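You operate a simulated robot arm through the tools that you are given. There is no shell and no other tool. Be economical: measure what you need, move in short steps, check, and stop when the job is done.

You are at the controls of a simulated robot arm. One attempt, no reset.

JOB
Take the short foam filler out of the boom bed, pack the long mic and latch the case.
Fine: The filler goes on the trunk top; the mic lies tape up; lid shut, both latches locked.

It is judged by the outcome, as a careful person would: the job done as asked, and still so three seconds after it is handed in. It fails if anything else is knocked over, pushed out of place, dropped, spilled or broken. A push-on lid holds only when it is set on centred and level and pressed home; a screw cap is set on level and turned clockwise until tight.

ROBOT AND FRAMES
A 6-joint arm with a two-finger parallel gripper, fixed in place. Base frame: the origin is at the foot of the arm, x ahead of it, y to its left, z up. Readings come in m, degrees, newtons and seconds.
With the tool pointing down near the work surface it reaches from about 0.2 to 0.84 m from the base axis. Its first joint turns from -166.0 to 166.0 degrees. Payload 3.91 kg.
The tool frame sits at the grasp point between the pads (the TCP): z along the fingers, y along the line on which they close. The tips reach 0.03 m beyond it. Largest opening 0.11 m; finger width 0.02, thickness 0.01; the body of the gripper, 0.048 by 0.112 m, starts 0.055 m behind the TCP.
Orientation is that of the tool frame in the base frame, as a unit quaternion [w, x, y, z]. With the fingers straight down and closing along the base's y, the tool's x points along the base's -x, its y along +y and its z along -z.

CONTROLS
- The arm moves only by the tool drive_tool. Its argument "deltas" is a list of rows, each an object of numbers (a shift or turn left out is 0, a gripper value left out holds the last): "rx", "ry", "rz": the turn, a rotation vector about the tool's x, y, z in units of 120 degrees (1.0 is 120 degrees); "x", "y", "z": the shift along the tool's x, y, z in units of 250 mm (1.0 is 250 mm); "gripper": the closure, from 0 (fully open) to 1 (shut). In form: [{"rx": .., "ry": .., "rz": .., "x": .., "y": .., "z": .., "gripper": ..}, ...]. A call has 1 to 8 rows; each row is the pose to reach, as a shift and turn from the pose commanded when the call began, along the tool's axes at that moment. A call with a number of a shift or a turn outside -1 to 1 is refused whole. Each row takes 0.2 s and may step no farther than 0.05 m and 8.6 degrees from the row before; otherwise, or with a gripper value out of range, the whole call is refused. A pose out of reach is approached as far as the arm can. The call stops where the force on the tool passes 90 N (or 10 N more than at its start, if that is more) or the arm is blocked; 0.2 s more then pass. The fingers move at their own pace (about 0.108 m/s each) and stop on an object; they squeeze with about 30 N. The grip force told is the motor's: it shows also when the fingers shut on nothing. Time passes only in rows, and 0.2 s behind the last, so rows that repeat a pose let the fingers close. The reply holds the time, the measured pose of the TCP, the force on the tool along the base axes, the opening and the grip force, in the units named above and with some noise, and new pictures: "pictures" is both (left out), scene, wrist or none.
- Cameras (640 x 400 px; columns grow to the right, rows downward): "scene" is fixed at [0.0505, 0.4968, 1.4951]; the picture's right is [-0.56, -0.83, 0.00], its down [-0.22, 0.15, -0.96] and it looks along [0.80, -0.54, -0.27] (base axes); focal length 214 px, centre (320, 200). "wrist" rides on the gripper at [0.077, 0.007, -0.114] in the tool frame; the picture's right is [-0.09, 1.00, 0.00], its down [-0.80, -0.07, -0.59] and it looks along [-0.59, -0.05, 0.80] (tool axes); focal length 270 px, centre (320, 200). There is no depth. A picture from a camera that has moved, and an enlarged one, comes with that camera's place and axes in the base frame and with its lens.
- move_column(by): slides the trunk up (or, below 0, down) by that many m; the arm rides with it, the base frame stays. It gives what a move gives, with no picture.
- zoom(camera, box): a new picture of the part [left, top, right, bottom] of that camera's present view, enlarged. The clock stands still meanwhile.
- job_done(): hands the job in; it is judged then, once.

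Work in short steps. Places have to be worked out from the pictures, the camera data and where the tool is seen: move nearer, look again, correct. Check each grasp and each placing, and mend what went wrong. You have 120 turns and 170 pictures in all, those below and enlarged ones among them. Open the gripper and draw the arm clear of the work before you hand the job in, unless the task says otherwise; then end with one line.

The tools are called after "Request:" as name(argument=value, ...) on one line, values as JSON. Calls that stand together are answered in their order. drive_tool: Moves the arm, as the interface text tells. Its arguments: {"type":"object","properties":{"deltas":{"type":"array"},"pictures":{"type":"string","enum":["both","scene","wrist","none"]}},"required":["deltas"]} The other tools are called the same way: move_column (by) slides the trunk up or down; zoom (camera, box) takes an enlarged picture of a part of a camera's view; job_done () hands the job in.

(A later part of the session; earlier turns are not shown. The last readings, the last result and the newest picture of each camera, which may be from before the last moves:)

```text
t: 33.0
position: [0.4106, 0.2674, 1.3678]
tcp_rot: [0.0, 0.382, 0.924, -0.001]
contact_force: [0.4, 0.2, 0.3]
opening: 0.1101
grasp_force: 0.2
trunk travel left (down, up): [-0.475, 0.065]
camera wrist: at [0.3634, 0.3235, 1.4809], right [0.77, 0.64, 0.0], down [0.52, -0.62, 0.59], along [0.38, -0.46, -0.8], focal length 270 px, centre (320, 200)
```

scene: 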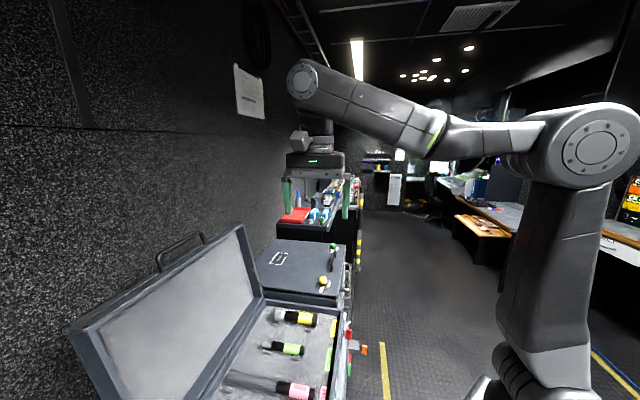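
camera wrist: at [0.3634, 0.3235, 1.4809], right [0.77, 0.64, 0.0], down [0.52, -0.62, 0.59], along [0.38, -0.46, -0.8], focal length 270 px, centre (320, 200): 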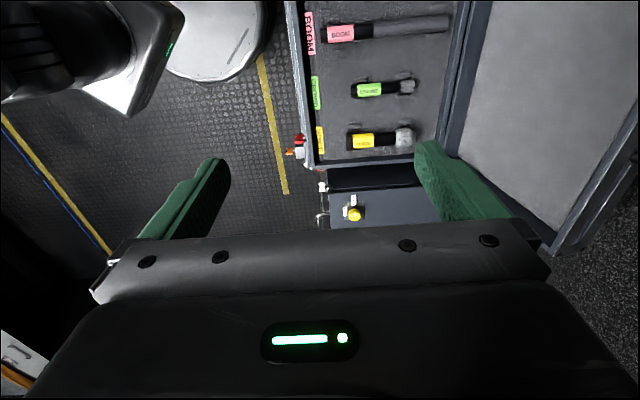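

Now I tilt the fingers 35° forward and move toward the bar, staying above it, then look.

Request:
drive_tool(deltas=[{"rx": -0.05, "y": 0.14, "x": -0.03}, {"rx": -0.1, "y": 0.28, "x": -0.06}, {"rx": -0.15, "y": 0.42, "x": -0.09}, {"rx": -0.2, "y": 0.56, "x": -0.12}, {"rx": -0.25, "y": 0.7, "x": -0.15}, {"rx": -0.292, "y": 0.84, "x": -0.18}, {"rx": -0.292, "y": 0.84, "x": -0.18}])

```text
t: 34.6
position: [0.5892, 0.3826, 1.3695]
tcp_rot: [0.115, 0.365, 0.881, 0.279]
contact_force: [0.4, -0.9, -0.1]
opening: 0.1103
grasp_force: 0.0
trunk travel left (down, up): [-0.475, 0.065]
camera wrist: at [0.4934, 0.3922, 1.4657], right [0.64, 0.51, 0.57], down [0.28, -0.85, 0.45], along [0.72, -0.12, -0.69], focal length 270 px, centre (320, 200)
```

scene: 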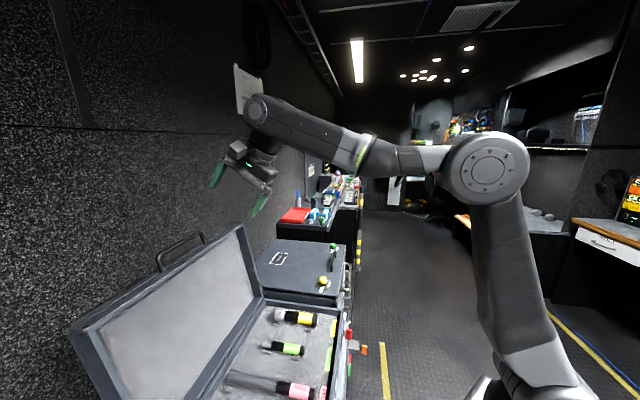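
wrist: 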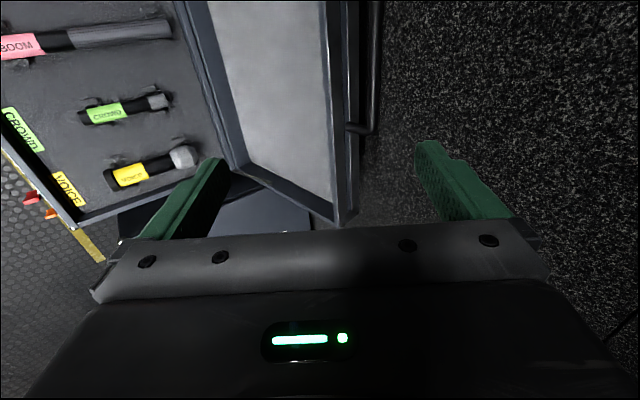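

The two cameras agree: bar at n≈0.873, z≈1.216. I align with it, narrow the opening to 5 cm (so the lower finger clears the lid edge) and approach partway.

Request:
drive_tool(deltas=[{"y": 0.13, "gripper": 0.545}, {"y": 0.257, "z": 0.05}, {"y": 0.257, "z": 0.2}, {"y": 0.257, "z": 0.36}, {"y": 0.257, "z": 0.5}, {"y": 0.257, "z": 0.6}, {"y": 0.257, "z": 0.6}])

```text
t: 36.2
position: [0.6887, 0.4818, 1.2808]
tcp_rot: [0.115, 0.365, 0.881, 0.279]
contact_force: [0.4, 0.5, 0.3]
opening: 0.0501
grasp_force: 0.2
trunk travel left (down, up): [-0.475, 0.065]
camera wrist: at [0.5932, 0.4914, 1.3777], right [0.64, 0.51, 0.57], down [0.28, -0.85, 0.45], along [0.72, -0.12, -0.69], focal length 270 px, centre (320, 200)
```

scene: 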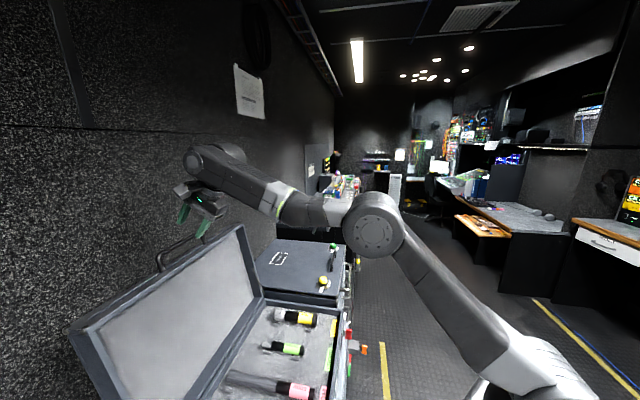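
wrist: 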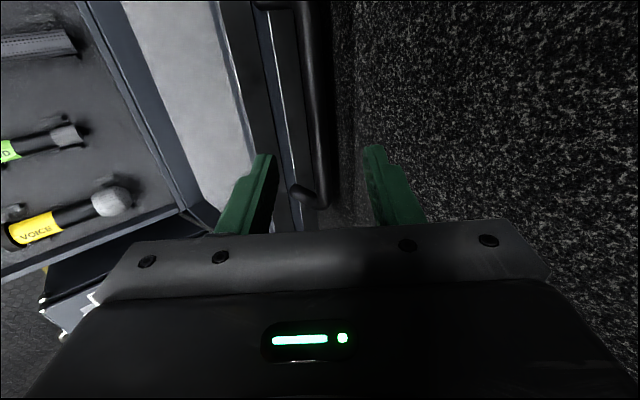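

Request:
zoom(camera="wrist", box=[220, 0, 420, 240])

```text
1.67 times, centred on (320, 120) of wrist
camera zoom: at [0.5932, 0.4914, 1.3777], right [0.64, 0.51, 0.57], down [0.28, -0.85, 0.45], along [0.72, -0.12, -0.69], focal length 450 px, centre (320, 333)
```

zoom: 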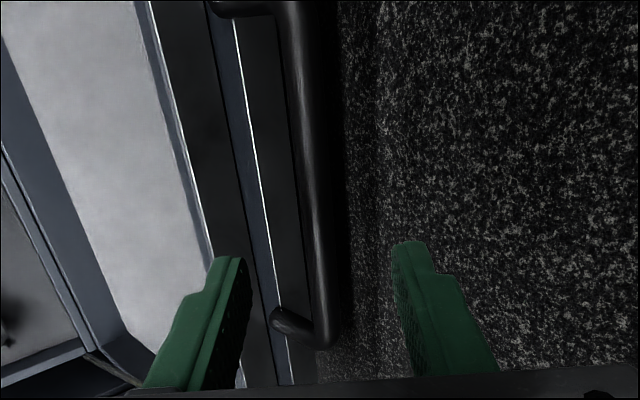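

Bar is squarely between the fingers. I advance 66 mm so the bar lies just beyond the TCP, without closing yet.

Request:
drive_tool(deltas=[{"z": 0.08}, {"z": 0.15}, {"z": 0.21}, {"z": 0.264}])

Request:
zoom(camera="wrist", box=[220, 0, 420, 240])

```text
t: 37.2
position: [0.7156, 0.5076, 1.2278]
tcp_rot: [0.115, 0.365, 0.881, 0.278]
contact_force: [0.4, 0.6, 0.6]
opening: 0.0502
grasp_force: 0.1
trunk travel left (down, up): [-0.475, 0.065]
camera wrist: at [0.6197, 0.5179, 1.3238], right [0.64, 0.51, 0.57], down [0.28, -0.85, 0.45], along [0.72, -0.12, -0.69], focal length 270 px, centre (320, 200)
```

scene: 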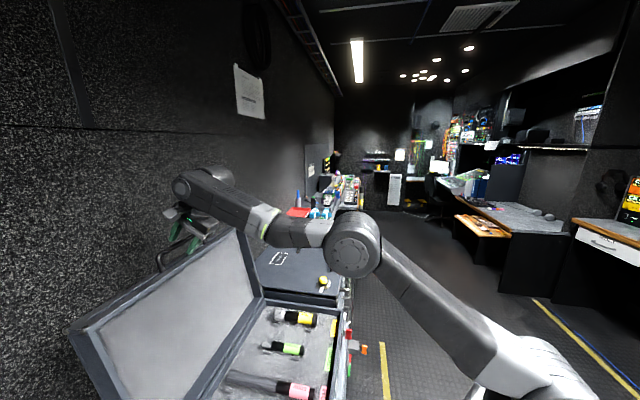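
wrist: 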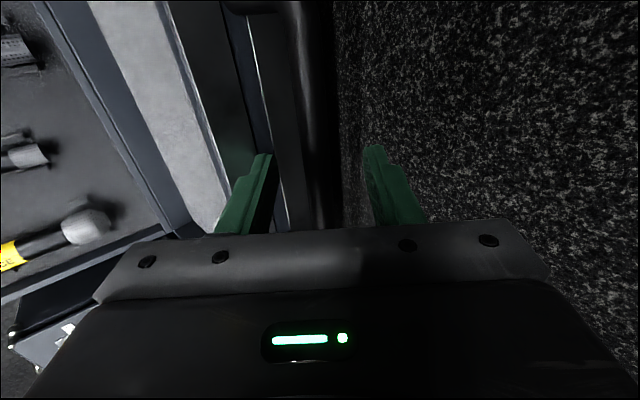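

```text
1.67 times, centred on (320, 120) of wrist
camera zoom: at [0.6197, 0.5179, 1.3238], right [0.64, 0.51, 0.57], down [0.28, -0.85, 0.45], along [0.72, -0.12, -0.69], focal length 450 px, centre (320, 333)
```

zoom: 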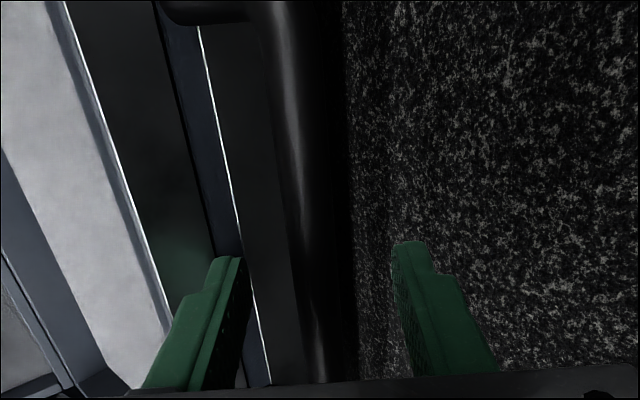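

The bar sits between the fingers. I close on it.

Request:
drive_tool(deltas=[{"gripper": 1}, {"gripper": 1}, {"gripper": 1}], pictures="none")

Request:
zoom(camera="wrist", box=[220, 0, 420, 240])

```text
t: 38.0
position: [0.7142, 0.5076, 1.2268]
tcp_rot: [0.115, 0.365, 0.881, 0.278]
contact_force: [-6.3, -4.7, -6.0]
opening: 0.0137
grasp_force: 45.0
trunk travel left (down, up): [-0.475, 0.065]
```

```text
1.67 times, centred on (320, 120) of wrist
camera zoom: at [0.6191, 0.5172, 1.3236], right [0.64, 0.52, 0.57], down [0.28, -0.85, 0.45], along [0.71, -0.12, -0.69], focal length 450 px, centre (320, 333)
```

zoom: 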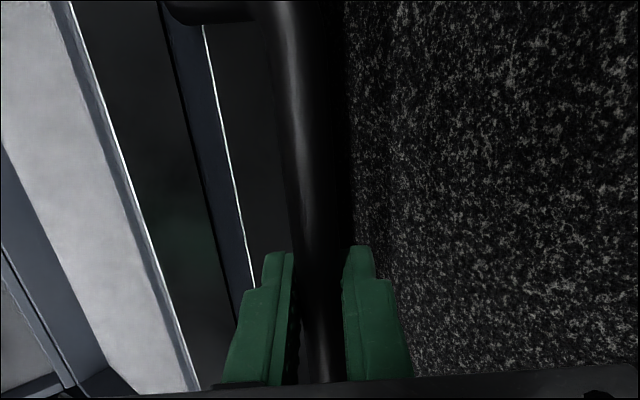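

Bar gripped. I begin the swing around hinge ≈(n 0.78, z 0.84), radius 0.386: first 12° with force check.

Request:
drive_tool(deltas=[{"y": -0.036, "z": -0.039}, {"y": -0.072, "z": -0.077}, {"y": -0.111, "z": -0.114}, {"y": -0.151, "z": -0.15}, {"y": -0.234, "z": -0.218}])

```text
t: 39.2
position: [0.6591, 0.4529, 1.2406]
tcp_rot: [0.115, 0.365, 0.881, 0.279]
contact_force: [0.2, 1.7, 3.4]
opening: 0.0137
grasp_force: 45.5
trunk travel left (down, up): [-0.475, 0.065]
camera wrist: at [0.5644, 0.4627, 1.3367], right [0.64, 0.51, 0.57], down [0.28, -0.85, 0.45], along [0.72, -0.12, -0.69], focal length 270 px, centre (320, 200)
```

scene: 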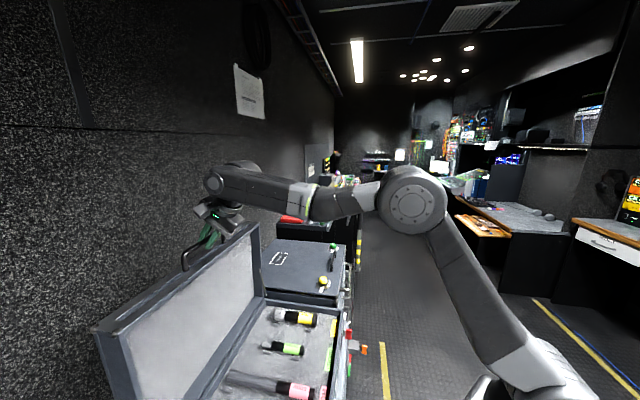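
wrist: 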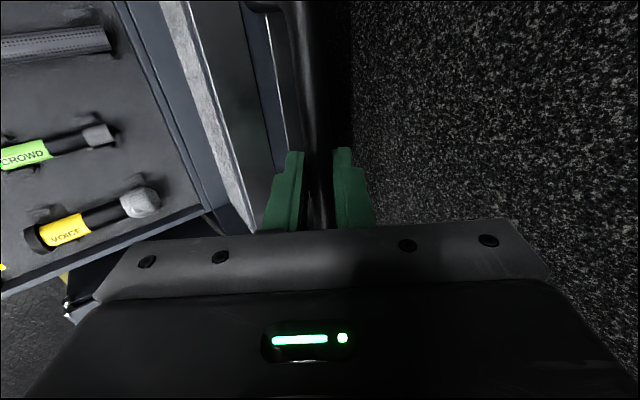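

Lid follows with little force. I continue the swing to about 62°.

Request:
drive_tool(deltas=[{"y": -0.067, "z": -0.047}, {"y": -0.134, "z": -0.091}, {"y": -0.205, "z": -0.13}, {"y": -0.277, "z": -0.166}, {"y": -0.352, "z": -0.198}, {"y": -0.427, "z": -0.227}, {"y": -0.582, "z": -0.272}, {"y": -0.742, "z": -0.3}])

```text
t: 41.0
position: [0.5206, 0.3119, 1.1956]
tcp_rot: [0.115, 0.363, 0.881, 0.28]
contact_force: [-11.5, -1.6, 19.0]
opening: 0.0137
grasp_force: 45.0
trunk travel left (down, up): [-0.475, 0.065]
camera wrist: at [0.4248, 0.3228, 1.2917], right [0.64, 0.51, 0.57], down [0.28, -0.85, 0.44], along [0.72, -0.12, -0.69], focal length 270 px, centre (320, 200)
```

scene: 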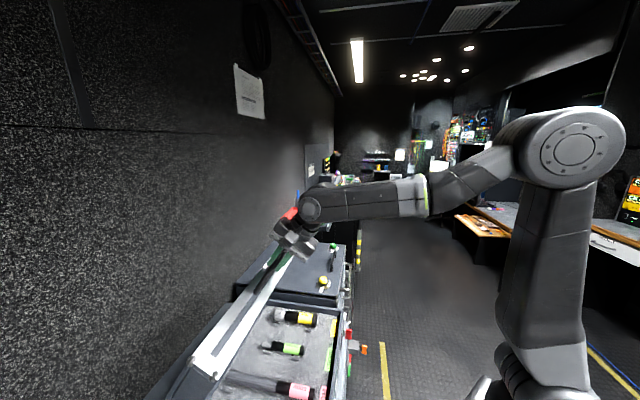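
wrist: 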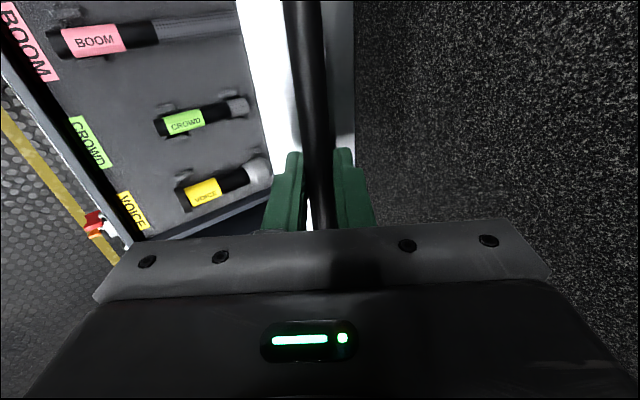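

A ~20 N outward force shows the radius is ~4 mm larger (0.391). I correct and continue to ~38°, easing the tool tilt.

Request:
drive_tool(deltas=[{"y": 0.002, "z": -0.018}, {"y": -0.08, "z": -0.026}, {"y": -0.161, "z": -0.029}, {"y": -0.242, "z": -0.029, "rx": 0.012}, {"y": -0.322, "z": -0.024, "rx": 0.025}, {"y": -0.402, "z": -0.015, "rx": 0.038}, {"y": -0.481, "z": -0.001, "rx": 0.05}, {"y": -0.637, "z": 0.039, "rx": 0.075}])

```text
t: 42.8
position: [0.4348, 0.2257, 1.0949]
tcp_rot: [0.085, 0.373, 0.9, 0.208]
contact_force: [1.1, 6.4, -4.2]
opening: 0.0138
grasp_force: 44.8
trunk travel left (down, up): [-0.475, 0.065]
camera wrist: at [0.3501, 0.2478, 1.1997], right [0.69, 0.57, 0.44], down [0.34, -0.8, 0.5], along [0.64, -0.2, -0.75], focal length 270 px, centre (320, 200)
```

scene: 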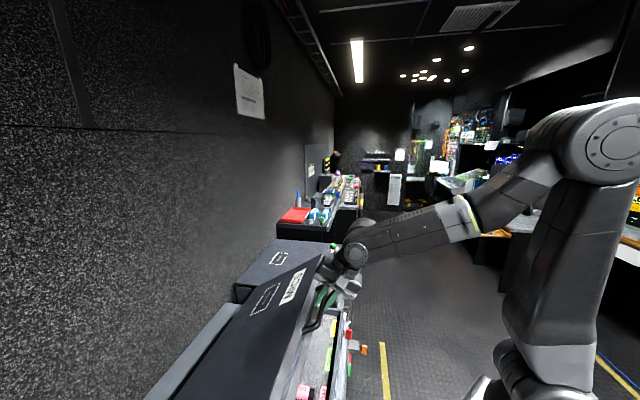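
wrist: 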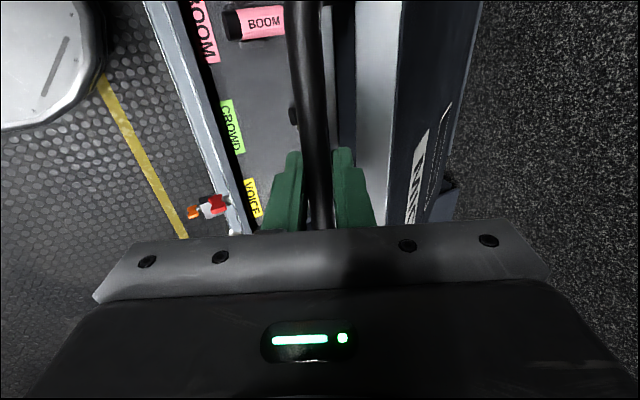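

Going smoothly. I continue down to ~14° and check.

Request:
drive_tool(deltas=[{"y": -0.07, "z": 0.039, "rx": 0.008}, {"y": -0.141, "z": 0.079, "rx": 0.017}, {"y": -0.207, "z": 0.126, "rx": 0.03}, {"y": -0.273, "z": 0.174, "rx": 0.042}, {"y": -0.333, "z": 0.227, "rx": 0.055}, {"y": -0.393, "z": 0.281, "rx": 0.067}, {"y": -0.449, "z": 0.34, "rx": 0.08}, {"y": -0.503, "z": 0.401, "rx": 0.092}])

```text
t: 44.6
position: [0.3858, 0.1777, 0.949]
tcp_rot: [0.049, 0.38, 0.916, 0.121]
contact_force: [-3.9, 0.3, -3.0]
opening: 0.014
grasp_force: 45.2
trunk travel left (down, up): [-0.475, 0.065]
camera wrist: at [0.3159, 0.2133, 1.0597], right [0.74, 0.62, 0.26], down [0.41, -0.72, 0.56], along [0.53, -0.31, -0.79], focal length 270 px, centre (320, 200)
```

scene: 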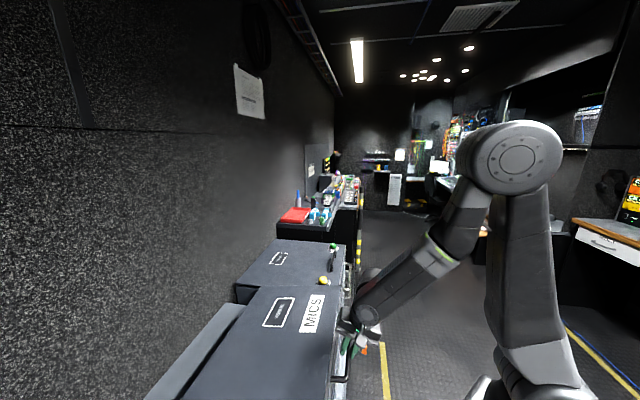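
wrist: 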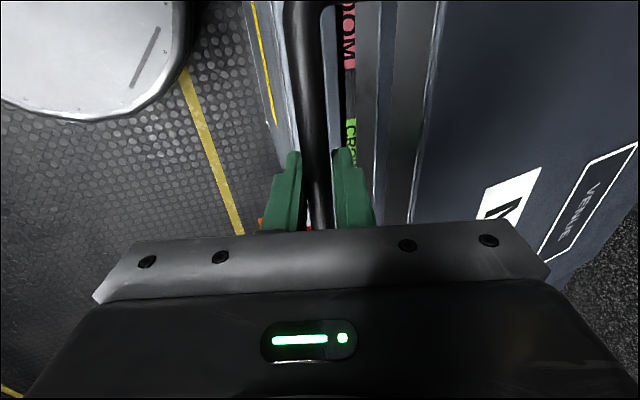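

Nearly down. I go to ~6° slowly and read force.

Request:
drive_tool(deltas=[{"y": -0.024, "z": 0.049, "rx": 0.008}, {"y": -0.048, "z": 0.097, "rx": 0.017}, {"y": -0.069, "z": 0.148, "rx": 0.025}, {"y": -0.089, "z": 0.198, "rx": 0.033}])

Request:
zoom(camera="scene", box=[200, 260, 400, 400])

```text
t: 45.6
position: [0.3785, 0.1714, 0.8953]
tcp_rot: [0.037, 0.381, 0.92, 0.089]
contact_force: [-2.9, -2.6, -5.7]
opening: 0.0138
grasp_force: 45.1
trunk travel left (down, up): [-0.475, 0.065]
camera wrist: at [0.3154, 0.2127, 1.0073], right [0.75, 0.63, 0.19], down [0.44, -0.7, 0.57], along [0.49, -0.35, -0.8], focal length 270 px, centre (320, 200)
```

scene: 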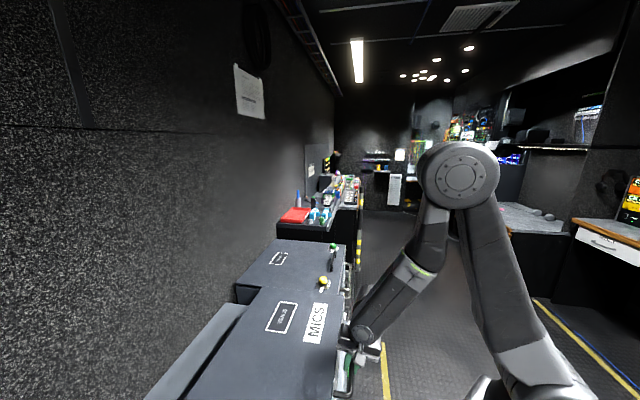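
wrist: 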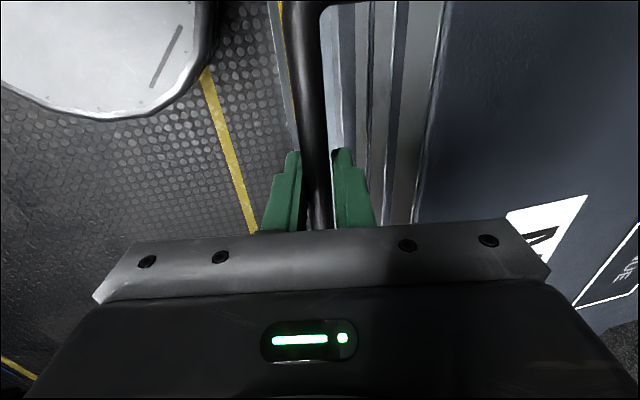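

```text
2.86 times, centred on (300, 330) of scene
camera zoom: at [0.0505, 0.4968, 1.4951], right [-0.56, -0.83, 0.0], down [-0.22, 0.15, -0.96], along [0.8, -0.54, -0.27], focal length 613 px, centre (377, -171)
```

zoom: 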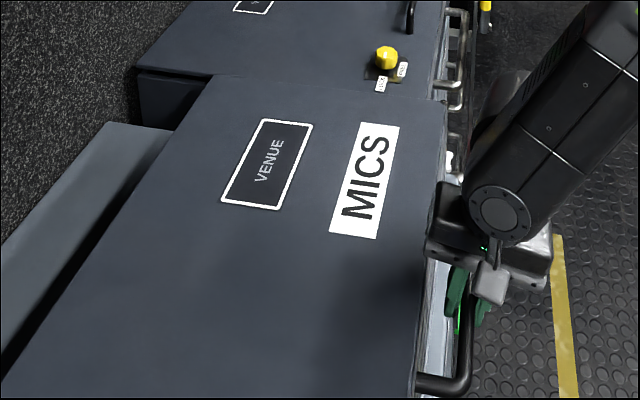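

I lower further in small steps until contact.

Request:
drive_tool(deltas=[{"y": -0.008, "z": 0.027}, {"y": -0.015, "z": 0.053}, {"y": -0.022, "z": 0.08}, {"y": -0.028, "z": 0.106}], pictures="wrist")

```text
t: 46.6
position: [0.3823, 0.1726, 0.8694]
tcp_rot: [0.04, 0.379, 0.92, 0.093]
contact_force: [16.7, 16.6, 42.2]
opening: 0.0139
grasp_force: 45.2
trunk travel left (down, up): [-0.475, 0.065]
camera wrist: at [0.3162, 0.2138, 0.9817], right [0.75, 0.63, 0.2], down [0.43, -0.7, 0.57], along [0.5, -0.34, -0.8], focal length 270 px, centre (320, 200)
```

wrist: 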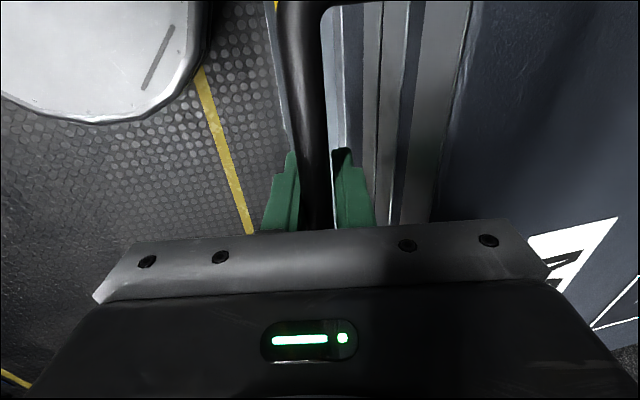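

42 N upward at bar z≈0.857: lid seems shut. I ease, open slightly, and withdraw upward to inspect.

Request:
drive_tool(deltas=[{"z": -0.02}, {"z": -0.02, "gripper": 0.68}, {"z": -0.02, "gripper": 0.68}, {"z": -0.1}, {"z": -0.25}, {"z": -0.4}, {"z": -0.56}, {"z": -0.7}])

Request:
zoom(camera="scene", box=[200, 260, 400, 400])

```text
t: 48.4
position: [0.3552, 0.1456, 1.04]
tcp_rot: [0.037, 0.381, 0.919, 0.089]
contact_force: [-0.1, 0.0, 0.9]
opening: 0.0356
grasp_force: 0.1
trunk travel left (down, up): [-0.475, 0.065]
camera wrist: at [0.2913, 0.1869, 1.1516], right [0.75, 0.63, 0.19], down [0.44, -0.7, 0.57], along [0.49, -0.35, -0.8], focal length 270 px, centre (320, 200)
```

scene: 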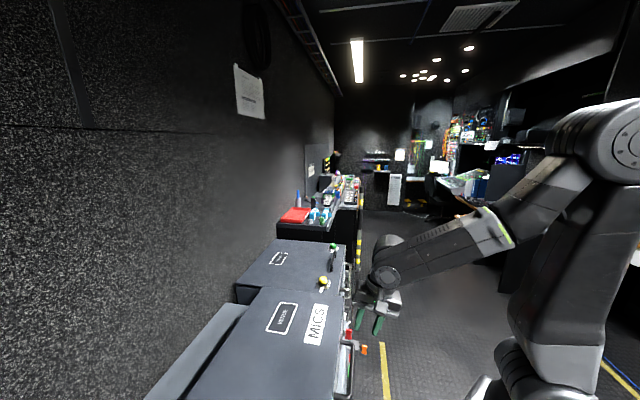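
wrist: 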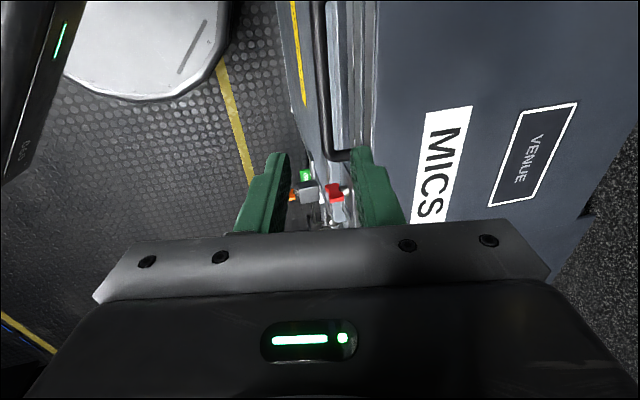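

```text
2.86 times, centred on (300, 330) of scene
camera zoom: at [0.0505, 0.4968, 1.4951], right [-0.56, -0.83, 0.0], down [-0.22, 0.15, -0.96], along [0.8, -0.54, -0.27], focal length 613 px, centre (377, -171)
```

zoom: 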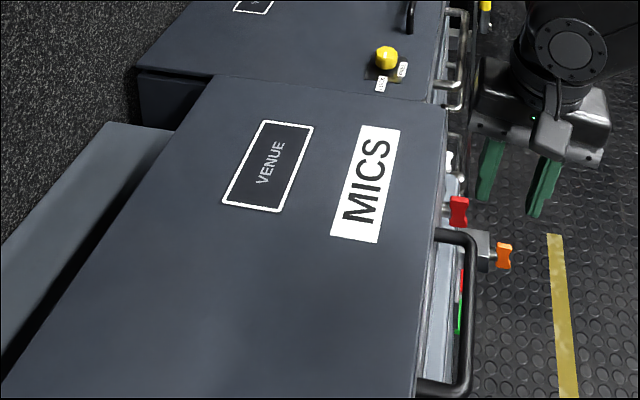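

Lid is down. Now I level the tool and yaw back so the camera faces the case front, to inspect the latches.

Request:
drive_tool(deltas=[{"rx": 0.046, "y": -0.1}, {"rx": 0.092, "y": -0.2}, {"rx": 0.092, "y": -0.2}], pictures="none")

Request:
drive_tool(deltas=[{"rz": -0.07}, {"rz": -0.14}, {"rz": -0.21}, {"rz": -0.28}, {"rz": -0.35}, {"rz": -0.42}, {"rz": -0.49}, {"rz": -0.56}], pictures="none")

Request:
drive_tool(deltas=[{"rz": -0.07}, {"rz": -0.14}, {"rz": -0.19}, {"rz": -0.19}], pictures="wrist")

```text
t: 49.2
position: [0.319, 0.1119, 1.0305]
tcp_rot: [-0.001, 0.383, 0.924, 0.0]
contact_force: [0.5, -0.7, -1.2]
opening: 0.0352
grasp_force: 0.1
trunk travel left (down, up): [-0.475, 0.065]
```

```text
t: 51.0
position: [0.3204, 0.1114, 1.0303]
tcp_rot: [0.001, -0.194, 0.981, 0.0]
contact_force: [0.0, -0.6, -0.1]
opening: 0.0353
grasp_force: 0.1
trunk travel left (down, up): [-0.475, 0.065]
```

```text
t: 52.0
position: [0.3204, 0.1108, 1.0302]
tcp_rot: [0.0, -0.383, 0.924, 0.0]
contact_force: [-0.3, 0.2, 0.2]
opening: 0.0354
grasp_force: 0.1
trunk travel left (down, up): [-0.475, 0.065]
camera wrist: at [0.2623, 0.0596, 1.1432], right [-0.64, 0.77, 0.0], down [0.62, 0.52, 0.59], along [0.46, 0.38, -0.8], focal length 270 px, centre (320, 200)
```

wrist: 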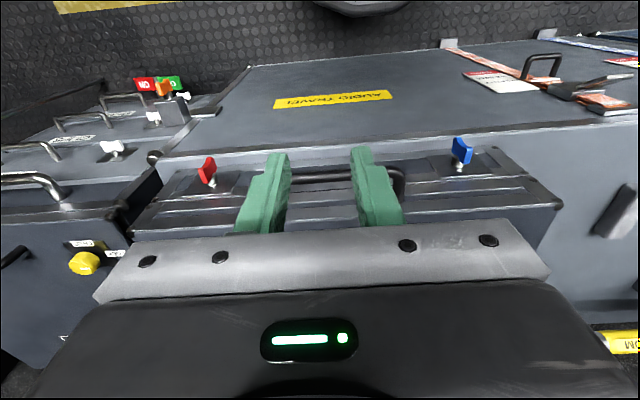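

Good view of the front. I enlarge each latch.

Request:
zoom(camera="wrist", box=[160, 130, 272, 220])

Request:
zoom(camera="wrist", box=[400, 110, 560, 230])

Request:
zoom(camera="wrist", box=[60, 60, 240, 180])

```text
4.44 times, centred on (216, 175) of wrist
camera zoom: at [0.2623, 0.0596, 1.1432], right [-0.64, 0.77, 0.0], down [0.62, 0.52, 0.59], along [0.46, 0.38, -0.8], focal length 1201 px, centre (782, 311)
```

zoom: 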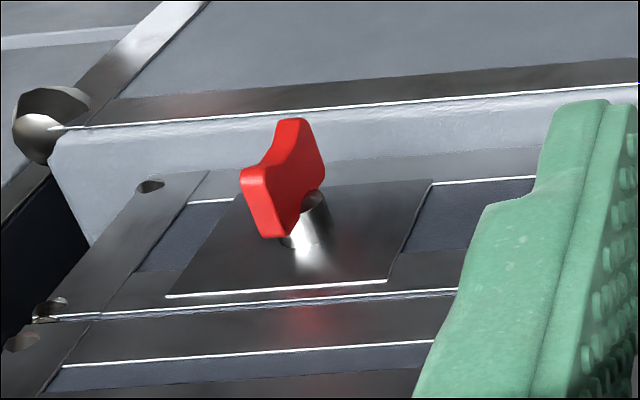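

```text
3.33 times, centred on (480, 170) of wrist
camera zoom: at [0.2623, 0.0596, 1.1432], right [-0.64, 0.77, 0.0], down [0.62, 0.52, 0.59], along [0.46, 0.38, -0.8], focal length 901 px, centre (-213, 300)
```

zoom: 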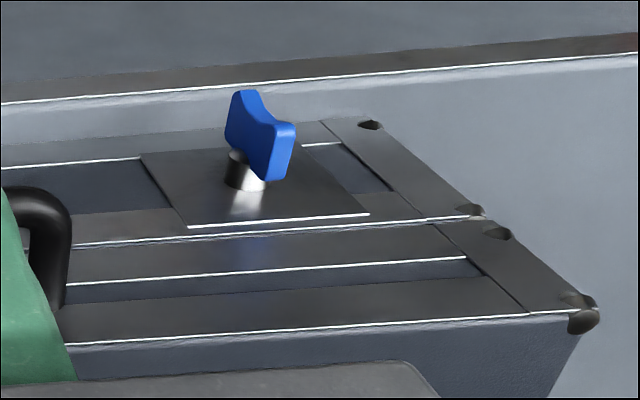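

```text
3.33 times, centred on (150, 120) of wrist
camera zoom: at [0.2623, 0.0596, 1.1432], right [-0.64, 0.77, 0.0], down [0.62, 0.52, 0.59], along [0.46, 0.38, -0.8], focal length 901 px, centre (887, 467)
```

zoom: 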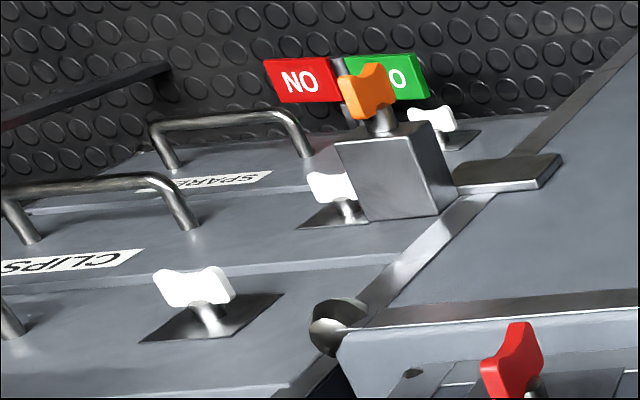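

Latches are thumb-turns with horizontal shafts on the front face: red at s≈−0.325, blue at s≈0.03, z≈0.805, both now slanted ~45–55°, mirrored. I tilt the camera to look at them more frontally before choosing a turn direction.

Request:
drive_tool(deltas=[{"ry": -0.06, "x": -0.02, "z": 0.1}, {"ry": -0.12, "x": -0.04, "z": 0.2}, {"ry": -0.18, "x": -0.06, "z": 0.3}, {"ry": -0.24, "x": -0.08, "z": 0.4}, {"ry": -0.29, "x": -0.1, "z": 0.5}, {"ry": -0.29, "x": -0.1, "z": 0.5}])

```text
t: 53.4
position: [0.3362, 0.1288, 0.9064]
tcp_rot: [0.276, -0.362, 0.883, 0.115]
contact_force: [0.8, -0.2, -1.1]
opening: 0.0353
grasp_force: 0.1
out of reach, approached as far as the arm can: row 4, 5
trunk travel left (down, up): [-0.475, 0.065]
camera wrist: at [0.2423, 0.0409, 0.9547], right [-0.65, 0.76, 0.05], down [0.28, 0.17, 0.94], along [0.71, 0.63, -0.32], focal length 270 px, centre (320, 200)
```

scene: 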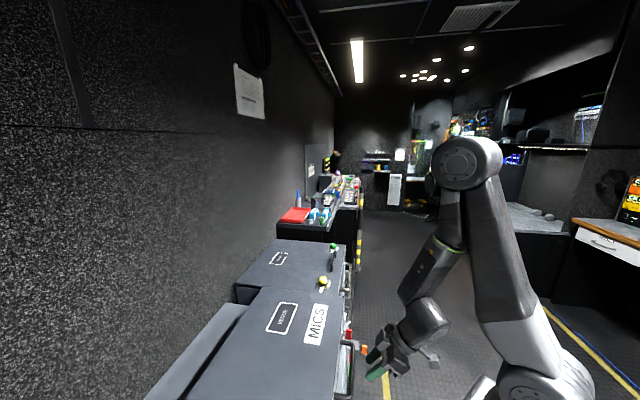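
wrist: 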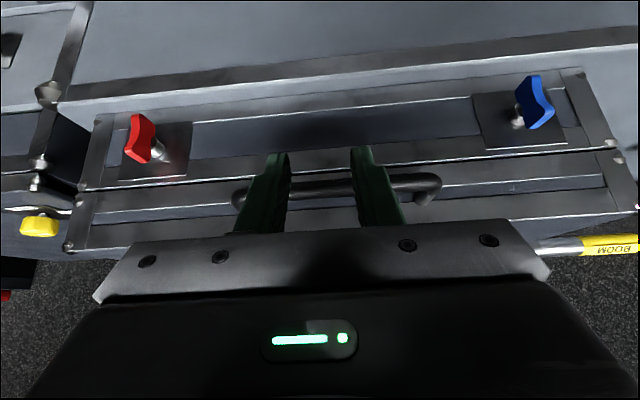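

Request:
zoom(camera="wrist", box=[60, 80, 240, 192])

Request:
zoom(camera="wrist", box=[450, 50, 630, 162])

```text
3.56 times, centred on (150, 136) of wrist
camera zoom: at [0.2423, 0.0409, 0.9547], right [-0.65, 0.76, 0.05], down [0.28, 0.17, 0.94], along [0.71, 0.63, -0.32], focal length 961 px, centre (924, 428)
```

zoom: 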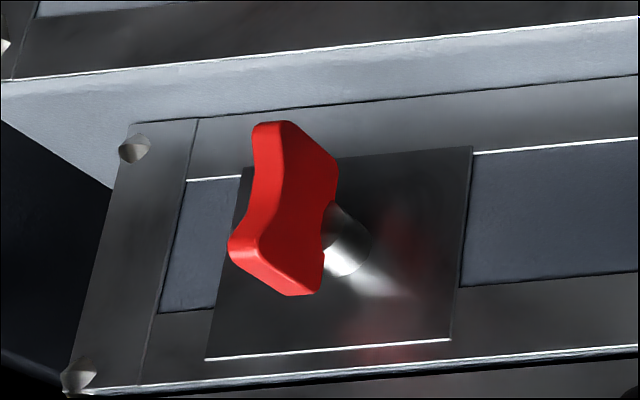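

```text
3.56 times, centred on (540, 106) of wrist
camera zoom: at [0.2423, 0.0409, 0.9547], right [-0.65, 0.76, 0.05], down [0.28, 0.17, 0.94], along [0.71, 0.63, -0.32], focal length 961 px, centre (-462, 534)
```

zoom: 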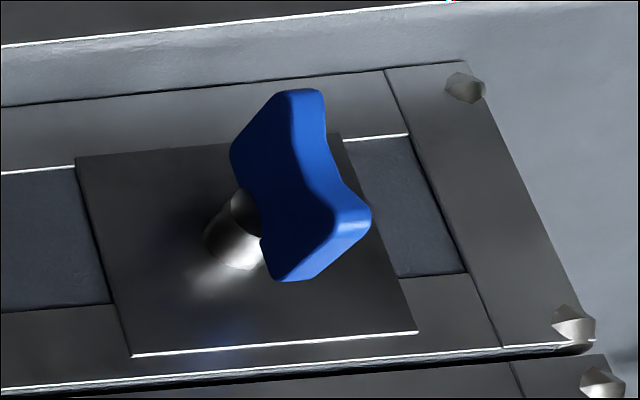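

Frontally both wings stand vertical (parallel to the plate's upright edges), while latched neighbours' wings are horizontal — so a quarter turn locks. I level the tool again and then go to the red latch.

Request:
drive_tool(deltas=[{"ry": 0.06, "x": -0.04, "z": -0.06}, {"ry": 0.12, "x": -0.08, "z": -0.12}, {"ry": 0.18, "x": -0.12, "z": -0.18}, {"ry": 0.24, "x": -0.16, "z": -0.23}, {"ry": 0.29, "x": -0.18, "z": -0.26, "gripper": 1}, {"ry": 0.29, "x": -0.18, "z": -0.26}], pictures="none")

```text
t: 54.8
position: [0.3378, 0.1292, 0.9851]
tcp_rot: [0.0, -0.383, 0.924, 0.0]
contact_force: [-0.1, -0.4, 0.2]
opening: 0.0001
grasp_force: 30.1
out of reach, approached as far as the arm can: row 1, 2
trunk travel left (down, up): [-0.475, 0.065]
```

Fingers shut; I move beside/above the red latch and look.

Request:
drive_tool(deltas=[{"y": -0.16, "x": -0.03}, {"y": -0.32, "x": -0.06}, {"y": -0.46, "x": -0.09, "z": 0.08}, {"y": -0.61, "x": -0.12, "z": 0.17}, {"y": -0.61, "x": -0.12, "z": 0.26}, {"y": -0.61, "x": -0.12, "z": 0.26}], pictures="wrist")

Request:
zoom(camera="wrist", box=[220, 40, 420, 240])

```text
t: 56.2
position: [0.4672, 0.0417, 0.9184]
tcp_rot: [0.001, -0.382, 0.924, 0.0]
contact_force: [0.5, 0.1, 0.0]
opening: 0.0
grasp_force: 30.3
trunk travel left (down, up): [-0.475, 0.065]
camera wrist: at [0.41, -0.0099, 1.032], right [-0.64, 0.77, 0.0], down [0.62, 0.52, 0.6], along [0.46, 0.38, -0.8], focal length 270 px, centre (320, 200)
```

wrist: 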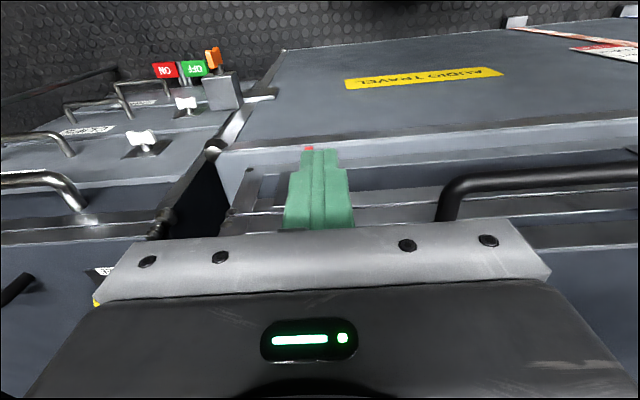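

```text
2.00 times, centred on (320, 140) of wrist
camera zoom: at [0.41, -0.0099, 1.032], right [-0.64, 0.77, 0.0], down [0.62, 0.52, 0.6], along [0.46, 0.38, -0.8], focal length 541 px, centre (320, 320)
```

zoom: 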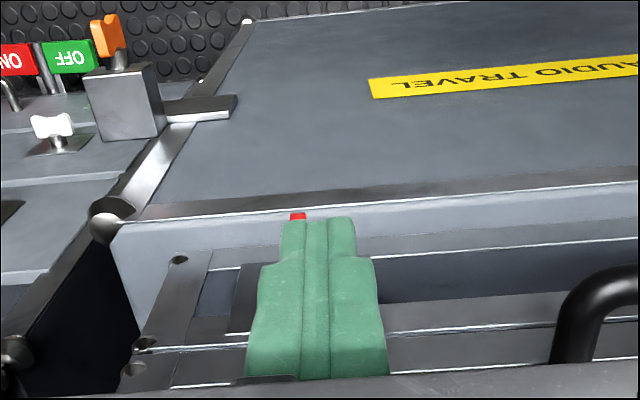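

The fingers hide the latch; I shift 5 cm aside and lower for a clear close view.

Request:
drive_tool(deltas=[{"y": 0.1}, {"y": 0.2, "z": 0.1}, {"y": 0.2, "z": 0.1}], pictures="none")

Request:
zoom(camera="wrist", box=[180, 80, 340, 200])

```text
t: 57.0
position: [0.4329, 0.0759, 0.8939]
tcp_rot: [0.0, -0.383, 0.924, 0.0]
contact_force: [-0.1, -0.1, 0.1]
opening: 0.0
grasp_force: 30.1
trunk travel left (down, up): [-0.475, 0.065]
```

```text
3.33 times, centred on (260, 140) of wrist
camera zoom: at [0.3745, 0.0251, 1.0072], right [-0.64, 0.77, 0.0], down [0.62, 0.52, 0.6], along [0.46, 0.38, -0.8], focal length 901 px, centre (520, 400)
```

zoom: 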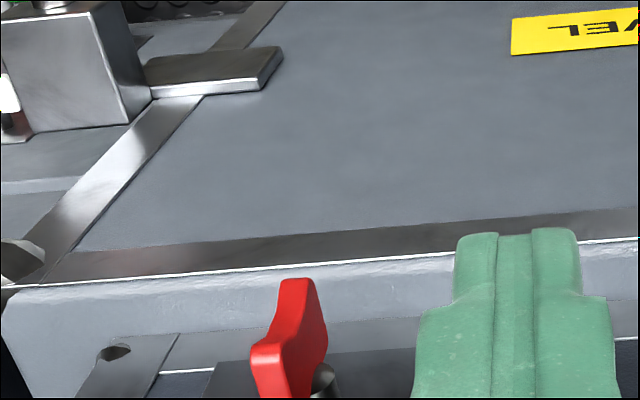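

Red axis ≈ s −0.319, z 0.803, wing outer edge n≈0.40. I place the shut fingertips just on the +s side of the wing's upper half.

Request:
drive_tool(deltas=[{"y": -0.192}, {"y": -0.192, "x": -0.08}, {"y": -0.192, "x": -0.16, "z": 0.05}, {"y": -0.192, "x": -0.16, "z": 0.12}, {"y": -0.192, "x": -0.16, "z": 0.18}, {"y": -0.192, "x": -0.16, "z": 0.214}], pictures="wrist")

Request:
zoom(camera="wrist", box=[220, 80, 420, 240])

Request:
zoom(camera="scene", box=[300, 300, 400, 370])

```text
t: 58.4
position: [0.4946, 0.0711, 0.8493]
tcp_rot: [0.01, -0.383, 0.924, -0.001]
contact_force: [3.5, -4.3, 91.0]
opening: 0.0
grasp_force: 30.3
trunk travel left (down, up): [-0.475, 0.065]
camera wrist: at [0.4343, 0.0201, 0.961], right [-0.64, 0.77, -0.01], down [0.6, 0.51, 0.61], along [0.47, 0.39, -0.79], focal length 270 px, centre (320, 200)
```

wrist: 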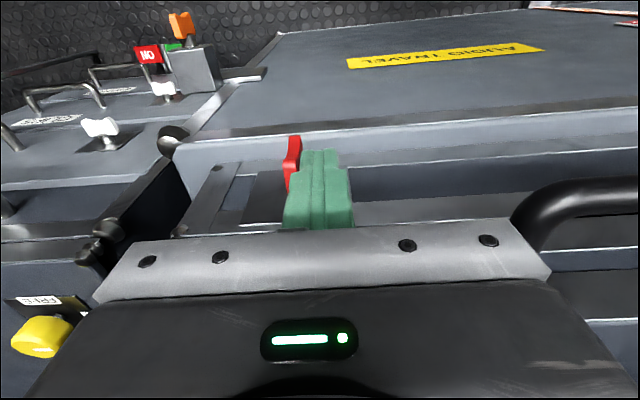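

```text
2.50 times, centred on (320, 160) of wrist
camera zoom: at [0.4343, 0.0201, 0.961], right [-0.64, 0.77, -0.01], down [0.6, 0.51, 0.61], along [0.47, 0.39, -0.79], focal length 676 px, centre (320, 300)
```

zoom: 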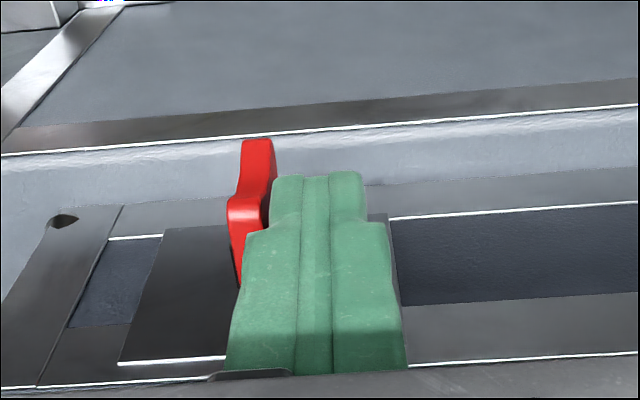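

```text
5.71 times, centred on (350, 335) of scene
camera zoom: at [0.0505, 0.4968, 1.4951], right [-0.56, -0.83, 0.0], down [-0.22, 0.15, -0.96], along [0.8, -0.54, -0.27], focal length 1226 px, centre (149, -571)
```

zoom: 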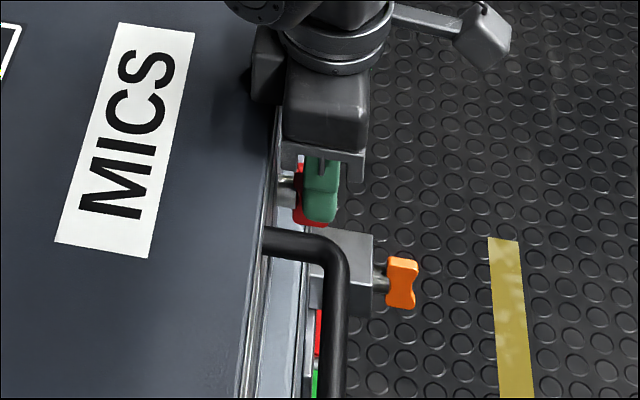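

Stopped at 91 N: the gripper body likely met the lid edge. I back up and tilt the fingers ~25° forward so the body stays off the lid.

Request:
drive_tool(deltas=[{"z": -0.12}, {"z": -0.2, "x": 0.02}, {"z": -0.2, "x": 0.04, "ry": -0.06}, {"z": -0.2, "x": 0.04, "ry": -0.12}, {"z": -0.2, "x": 0.04, "ry": -0.18}, {"z": -0.2, "x": 0.04, "ry": -0.21}, {"z": -0.2, "x": 0.04, "ry": -0.21}], pictures="wrist")

Request:
zoom(camera="scene", box=[300, 300, 400, 370])

```text
t: 60.0
position: [0.4869, 0.0652, 0.8905]
tcp_rot: [0.202, -0.373, 0.902, 0.084]
contact_force: [0.4, -0.2, -1.2]
opening: 0.0001
grasp_force: 29.9
trunk travel left (down, up): [-0.475, 0.065]
camera wrist: at [0.3995, -0.016, 0.9602], right [-0.65, 0.76, 0.04], down [0.38, 0.28, 0.88], along [0.66, 0.58, -0.47], focal length 270 px, centre (320, 200)
```

wrist: 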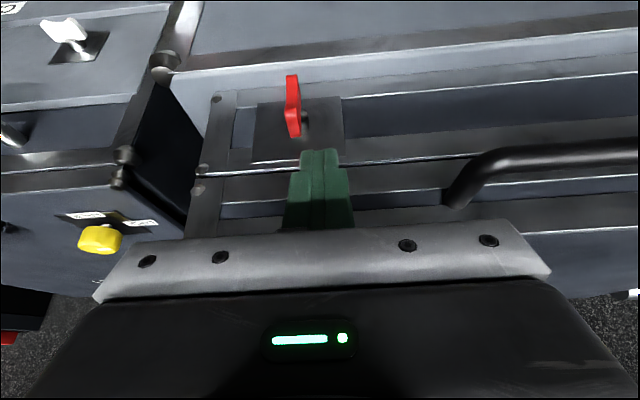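

```text
5.71 times, centred on (350, 335) of scene
camera zoom: at [0.0505, 0.4968, 1.4951], right [-0.56, -0.83, 0.0], down [-0.22, 0.15, -0.96], along [0.8, -0.54, -0.27], focal length 1226 px, centre (149, -571)
```

zoom: 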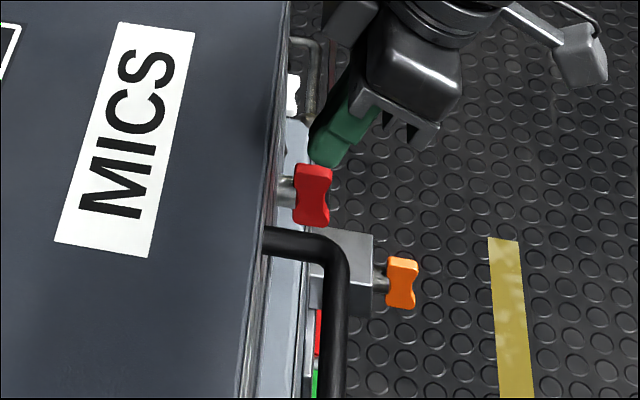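

Request:
zoom(camera="wrist", box=[220, 50, 420, 230])

```text
2.22 times, centred on (320, 140) of wrist
camera zoom: at [0.3995, -0.016, 0.9602], right [-0.65, 0.76, 0.04], down [0.38, 0.28, 0.88], along [0.66, 0.58, -0.47], focal length 601 px, centre (320, 333)
```

zoom: 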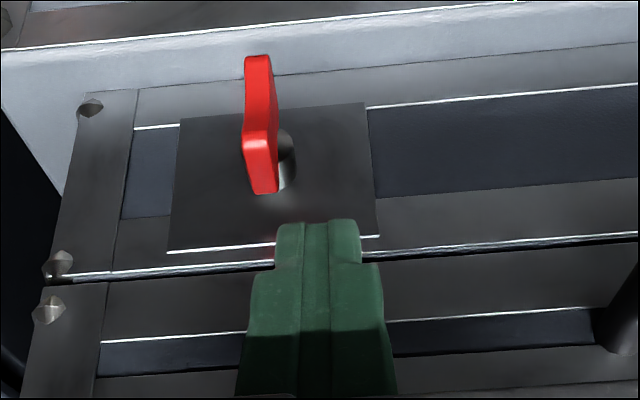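

Wing measured: s −0.317, centre z 0.808, n 0.398–0.42, vertical. I lower the fingertip beside its upper half.

Request:
drive_tool(deltas=[{"x": 0.02, "z": 0.07}, {"x": 0.035, "z": 0.13}, {"x": 0.051, "z": 0.19}, {"x": 0.051, "z": 0.19}], pictures="wrist")

Request:
zoom(camera="wrist", box=[220, 50, 420, 230])

```text
t: 61.0
position: [0.4929, 0.0718, 0.8445]
tcp_rot: [0.201, -0.374, 0.901, 0.084]
contact_force: [-0.6, 0.6, 0.4]
opening: 0.0002
grasp_force: 30.1
trunk travel left (down, up): [-0.475, 0.065]
camera wrist: at [0.4063, -0.0094, 0.9125], right [-0.65, 0.76, 0.04], down [0.38, 0.28, 0.88], along [0.66, 0.58, -0.47], focal length 270 px, centre (320, 200)
```

wrist: 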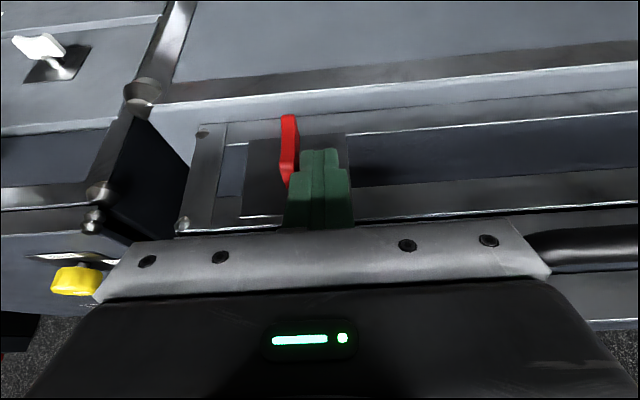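

```text
2.22 times, centred on (320, 140) of wrist
camera zoom: at [0.4063, -0.0094, 0.9125], right [-0.65, 0.76, 0.04], down [0.38, 0.28, 0.88], along [0.66, 0.58, -0.47], focal length 601 px, centre (320, 333)
```

zoom: 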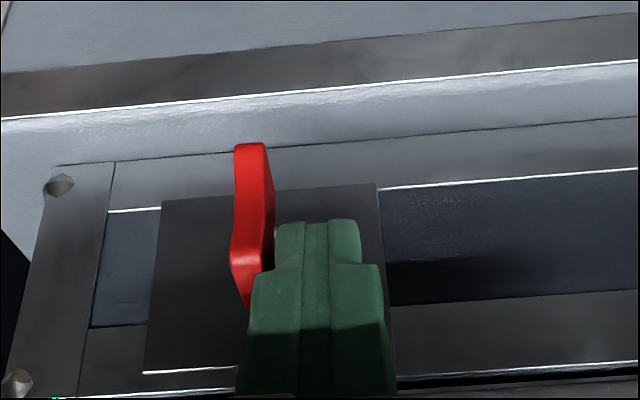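

Fingertip is beside the wing's upper half, no contact. I push toward −s (clockwise seen from the front) in small steps.

Request:
drive_tool(deltas=[{"y": -0.016}, {"y": -0.028}, {"y": -0.04}, {"y": -0.052}], pictures="none")

Request:
zoom(camera="wrist", box=[220, 50, 420, 230])

```text
t: 62.0
position: [0.496, 0.0679, 0.8445]
tcp_rot: [0.201, -0.375, 0.901, 0.086]
contact_force: [-32.6, 49.1, 29.0]
opening: 0.0
grasp_force: 29.6
trunk travel left (down, up): [-0.475, 0.065]
```

```text
2.22 times, centred on (320, 140) of wrist
camera zoom: at [0.4098, -0.0142, 0.9144], right [-0.65, 0.76, 0.04], down [0.38, 0.28, 0.88], along [0.65, 0.59, -0.47], focal length 601 px, centre (320, 333)
```

zoom: 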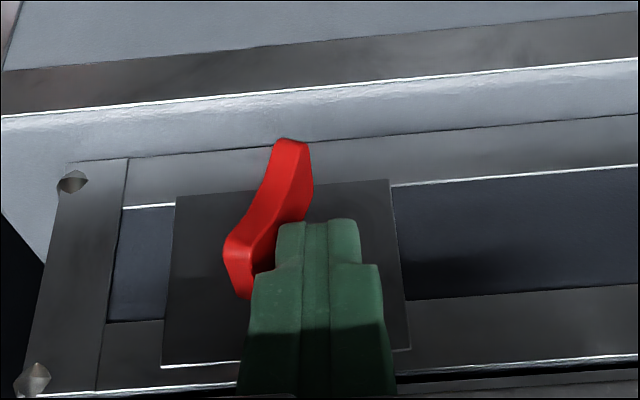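

The wing turns this way (about 30° now, ~60 N). I keep pushing further in small steps.

Request:
drive_tool(deltas=[{"y": -0.012}, {"y": -0.024}, {"y": -0.036}], pictures="none")

Request:
zoom(camera="wrist", box=[220, 50, 420, 230])

```text
t: 62.6
position: [0.4966, 0.0663, 0.8453]
tcp_rot: [0.198, -0.376, 0.9, 0.096]
contact_force: [-26.8, 40.7, 38.4]
opening: 0.0
grasp_force: 30.0
trunk travel left (down, up): [-0.475, 0.065]
stopped in row 3: the force on the tool passed its limit (the readings are from after the stop); the commanded pose is now the measured one
```

```text
2.22 times, centred on (320, 140) of wrist
camera zoom: at [0.4115, -0.0165, 0.9146], right [-0.66, 0.75, 0.06], down [0.39, 0.27, 0.88], along [0.64, 0.6, -0.47], focal length 601 px, centre (320, 333)
```

zoom: 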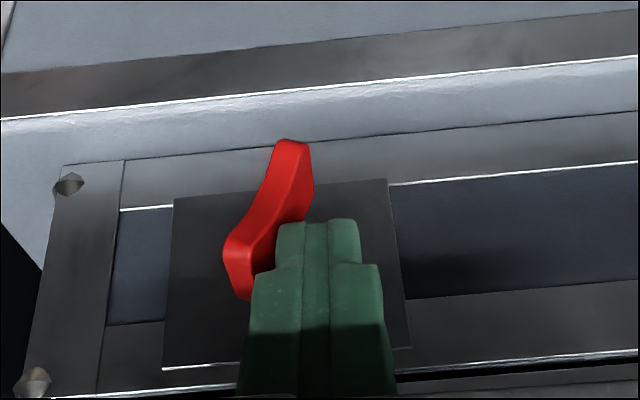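

The fingertip is now against the shaft. I lift over and press down on the raised wing end from above at s≈−0.338.

Request:
drive_tool(deltas=[{"y": 0.03}, {"y": 0.03, "x": -0.025, "z": -0.055}, {"y": 0.03, "x": -0.051, "z": -0.109}, {"y": -0.06, "x": -0.051, "z": -0.109}, {"y": -0.137, "x": -0.051, "z": -0.109}, {"y": -0.137, "x": -0.051, "z": -0.109}], pictures="none")

Request:
zoom(camera="wrist", box=[220, 50, 420, 230])

```text
t: 64.0
position: [0.526, 0.0387, 0.8714]
tcp_rot: [0.197, -0.374, 0.901, 0.093]
contact_force: [-0.3, 0.8, 0.0]
opening: 0.0
grasp_force: 30.2
trunk travel left (down, up): [-0.475, 0.065]
```

```text
2.22 times, centred on (320, 140) of wrist
camera zoom: at [0.4405, -0.0455, 0.9407], right [-0.65, 0.76, 0.06], down [0.39, 0.27, 0.88], along [0.65, 0.6, -0.48], focal length 601 px, centre (320, 333)
```

zoom: 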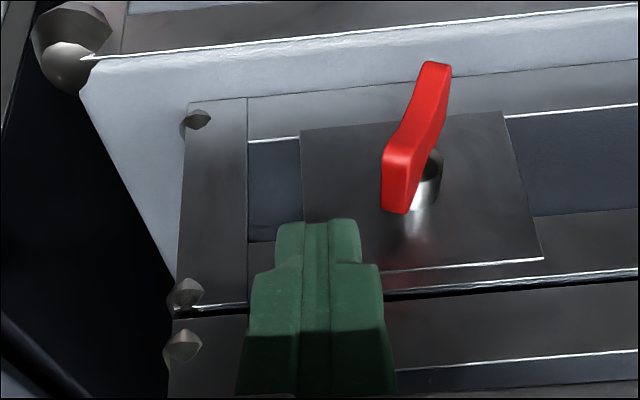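

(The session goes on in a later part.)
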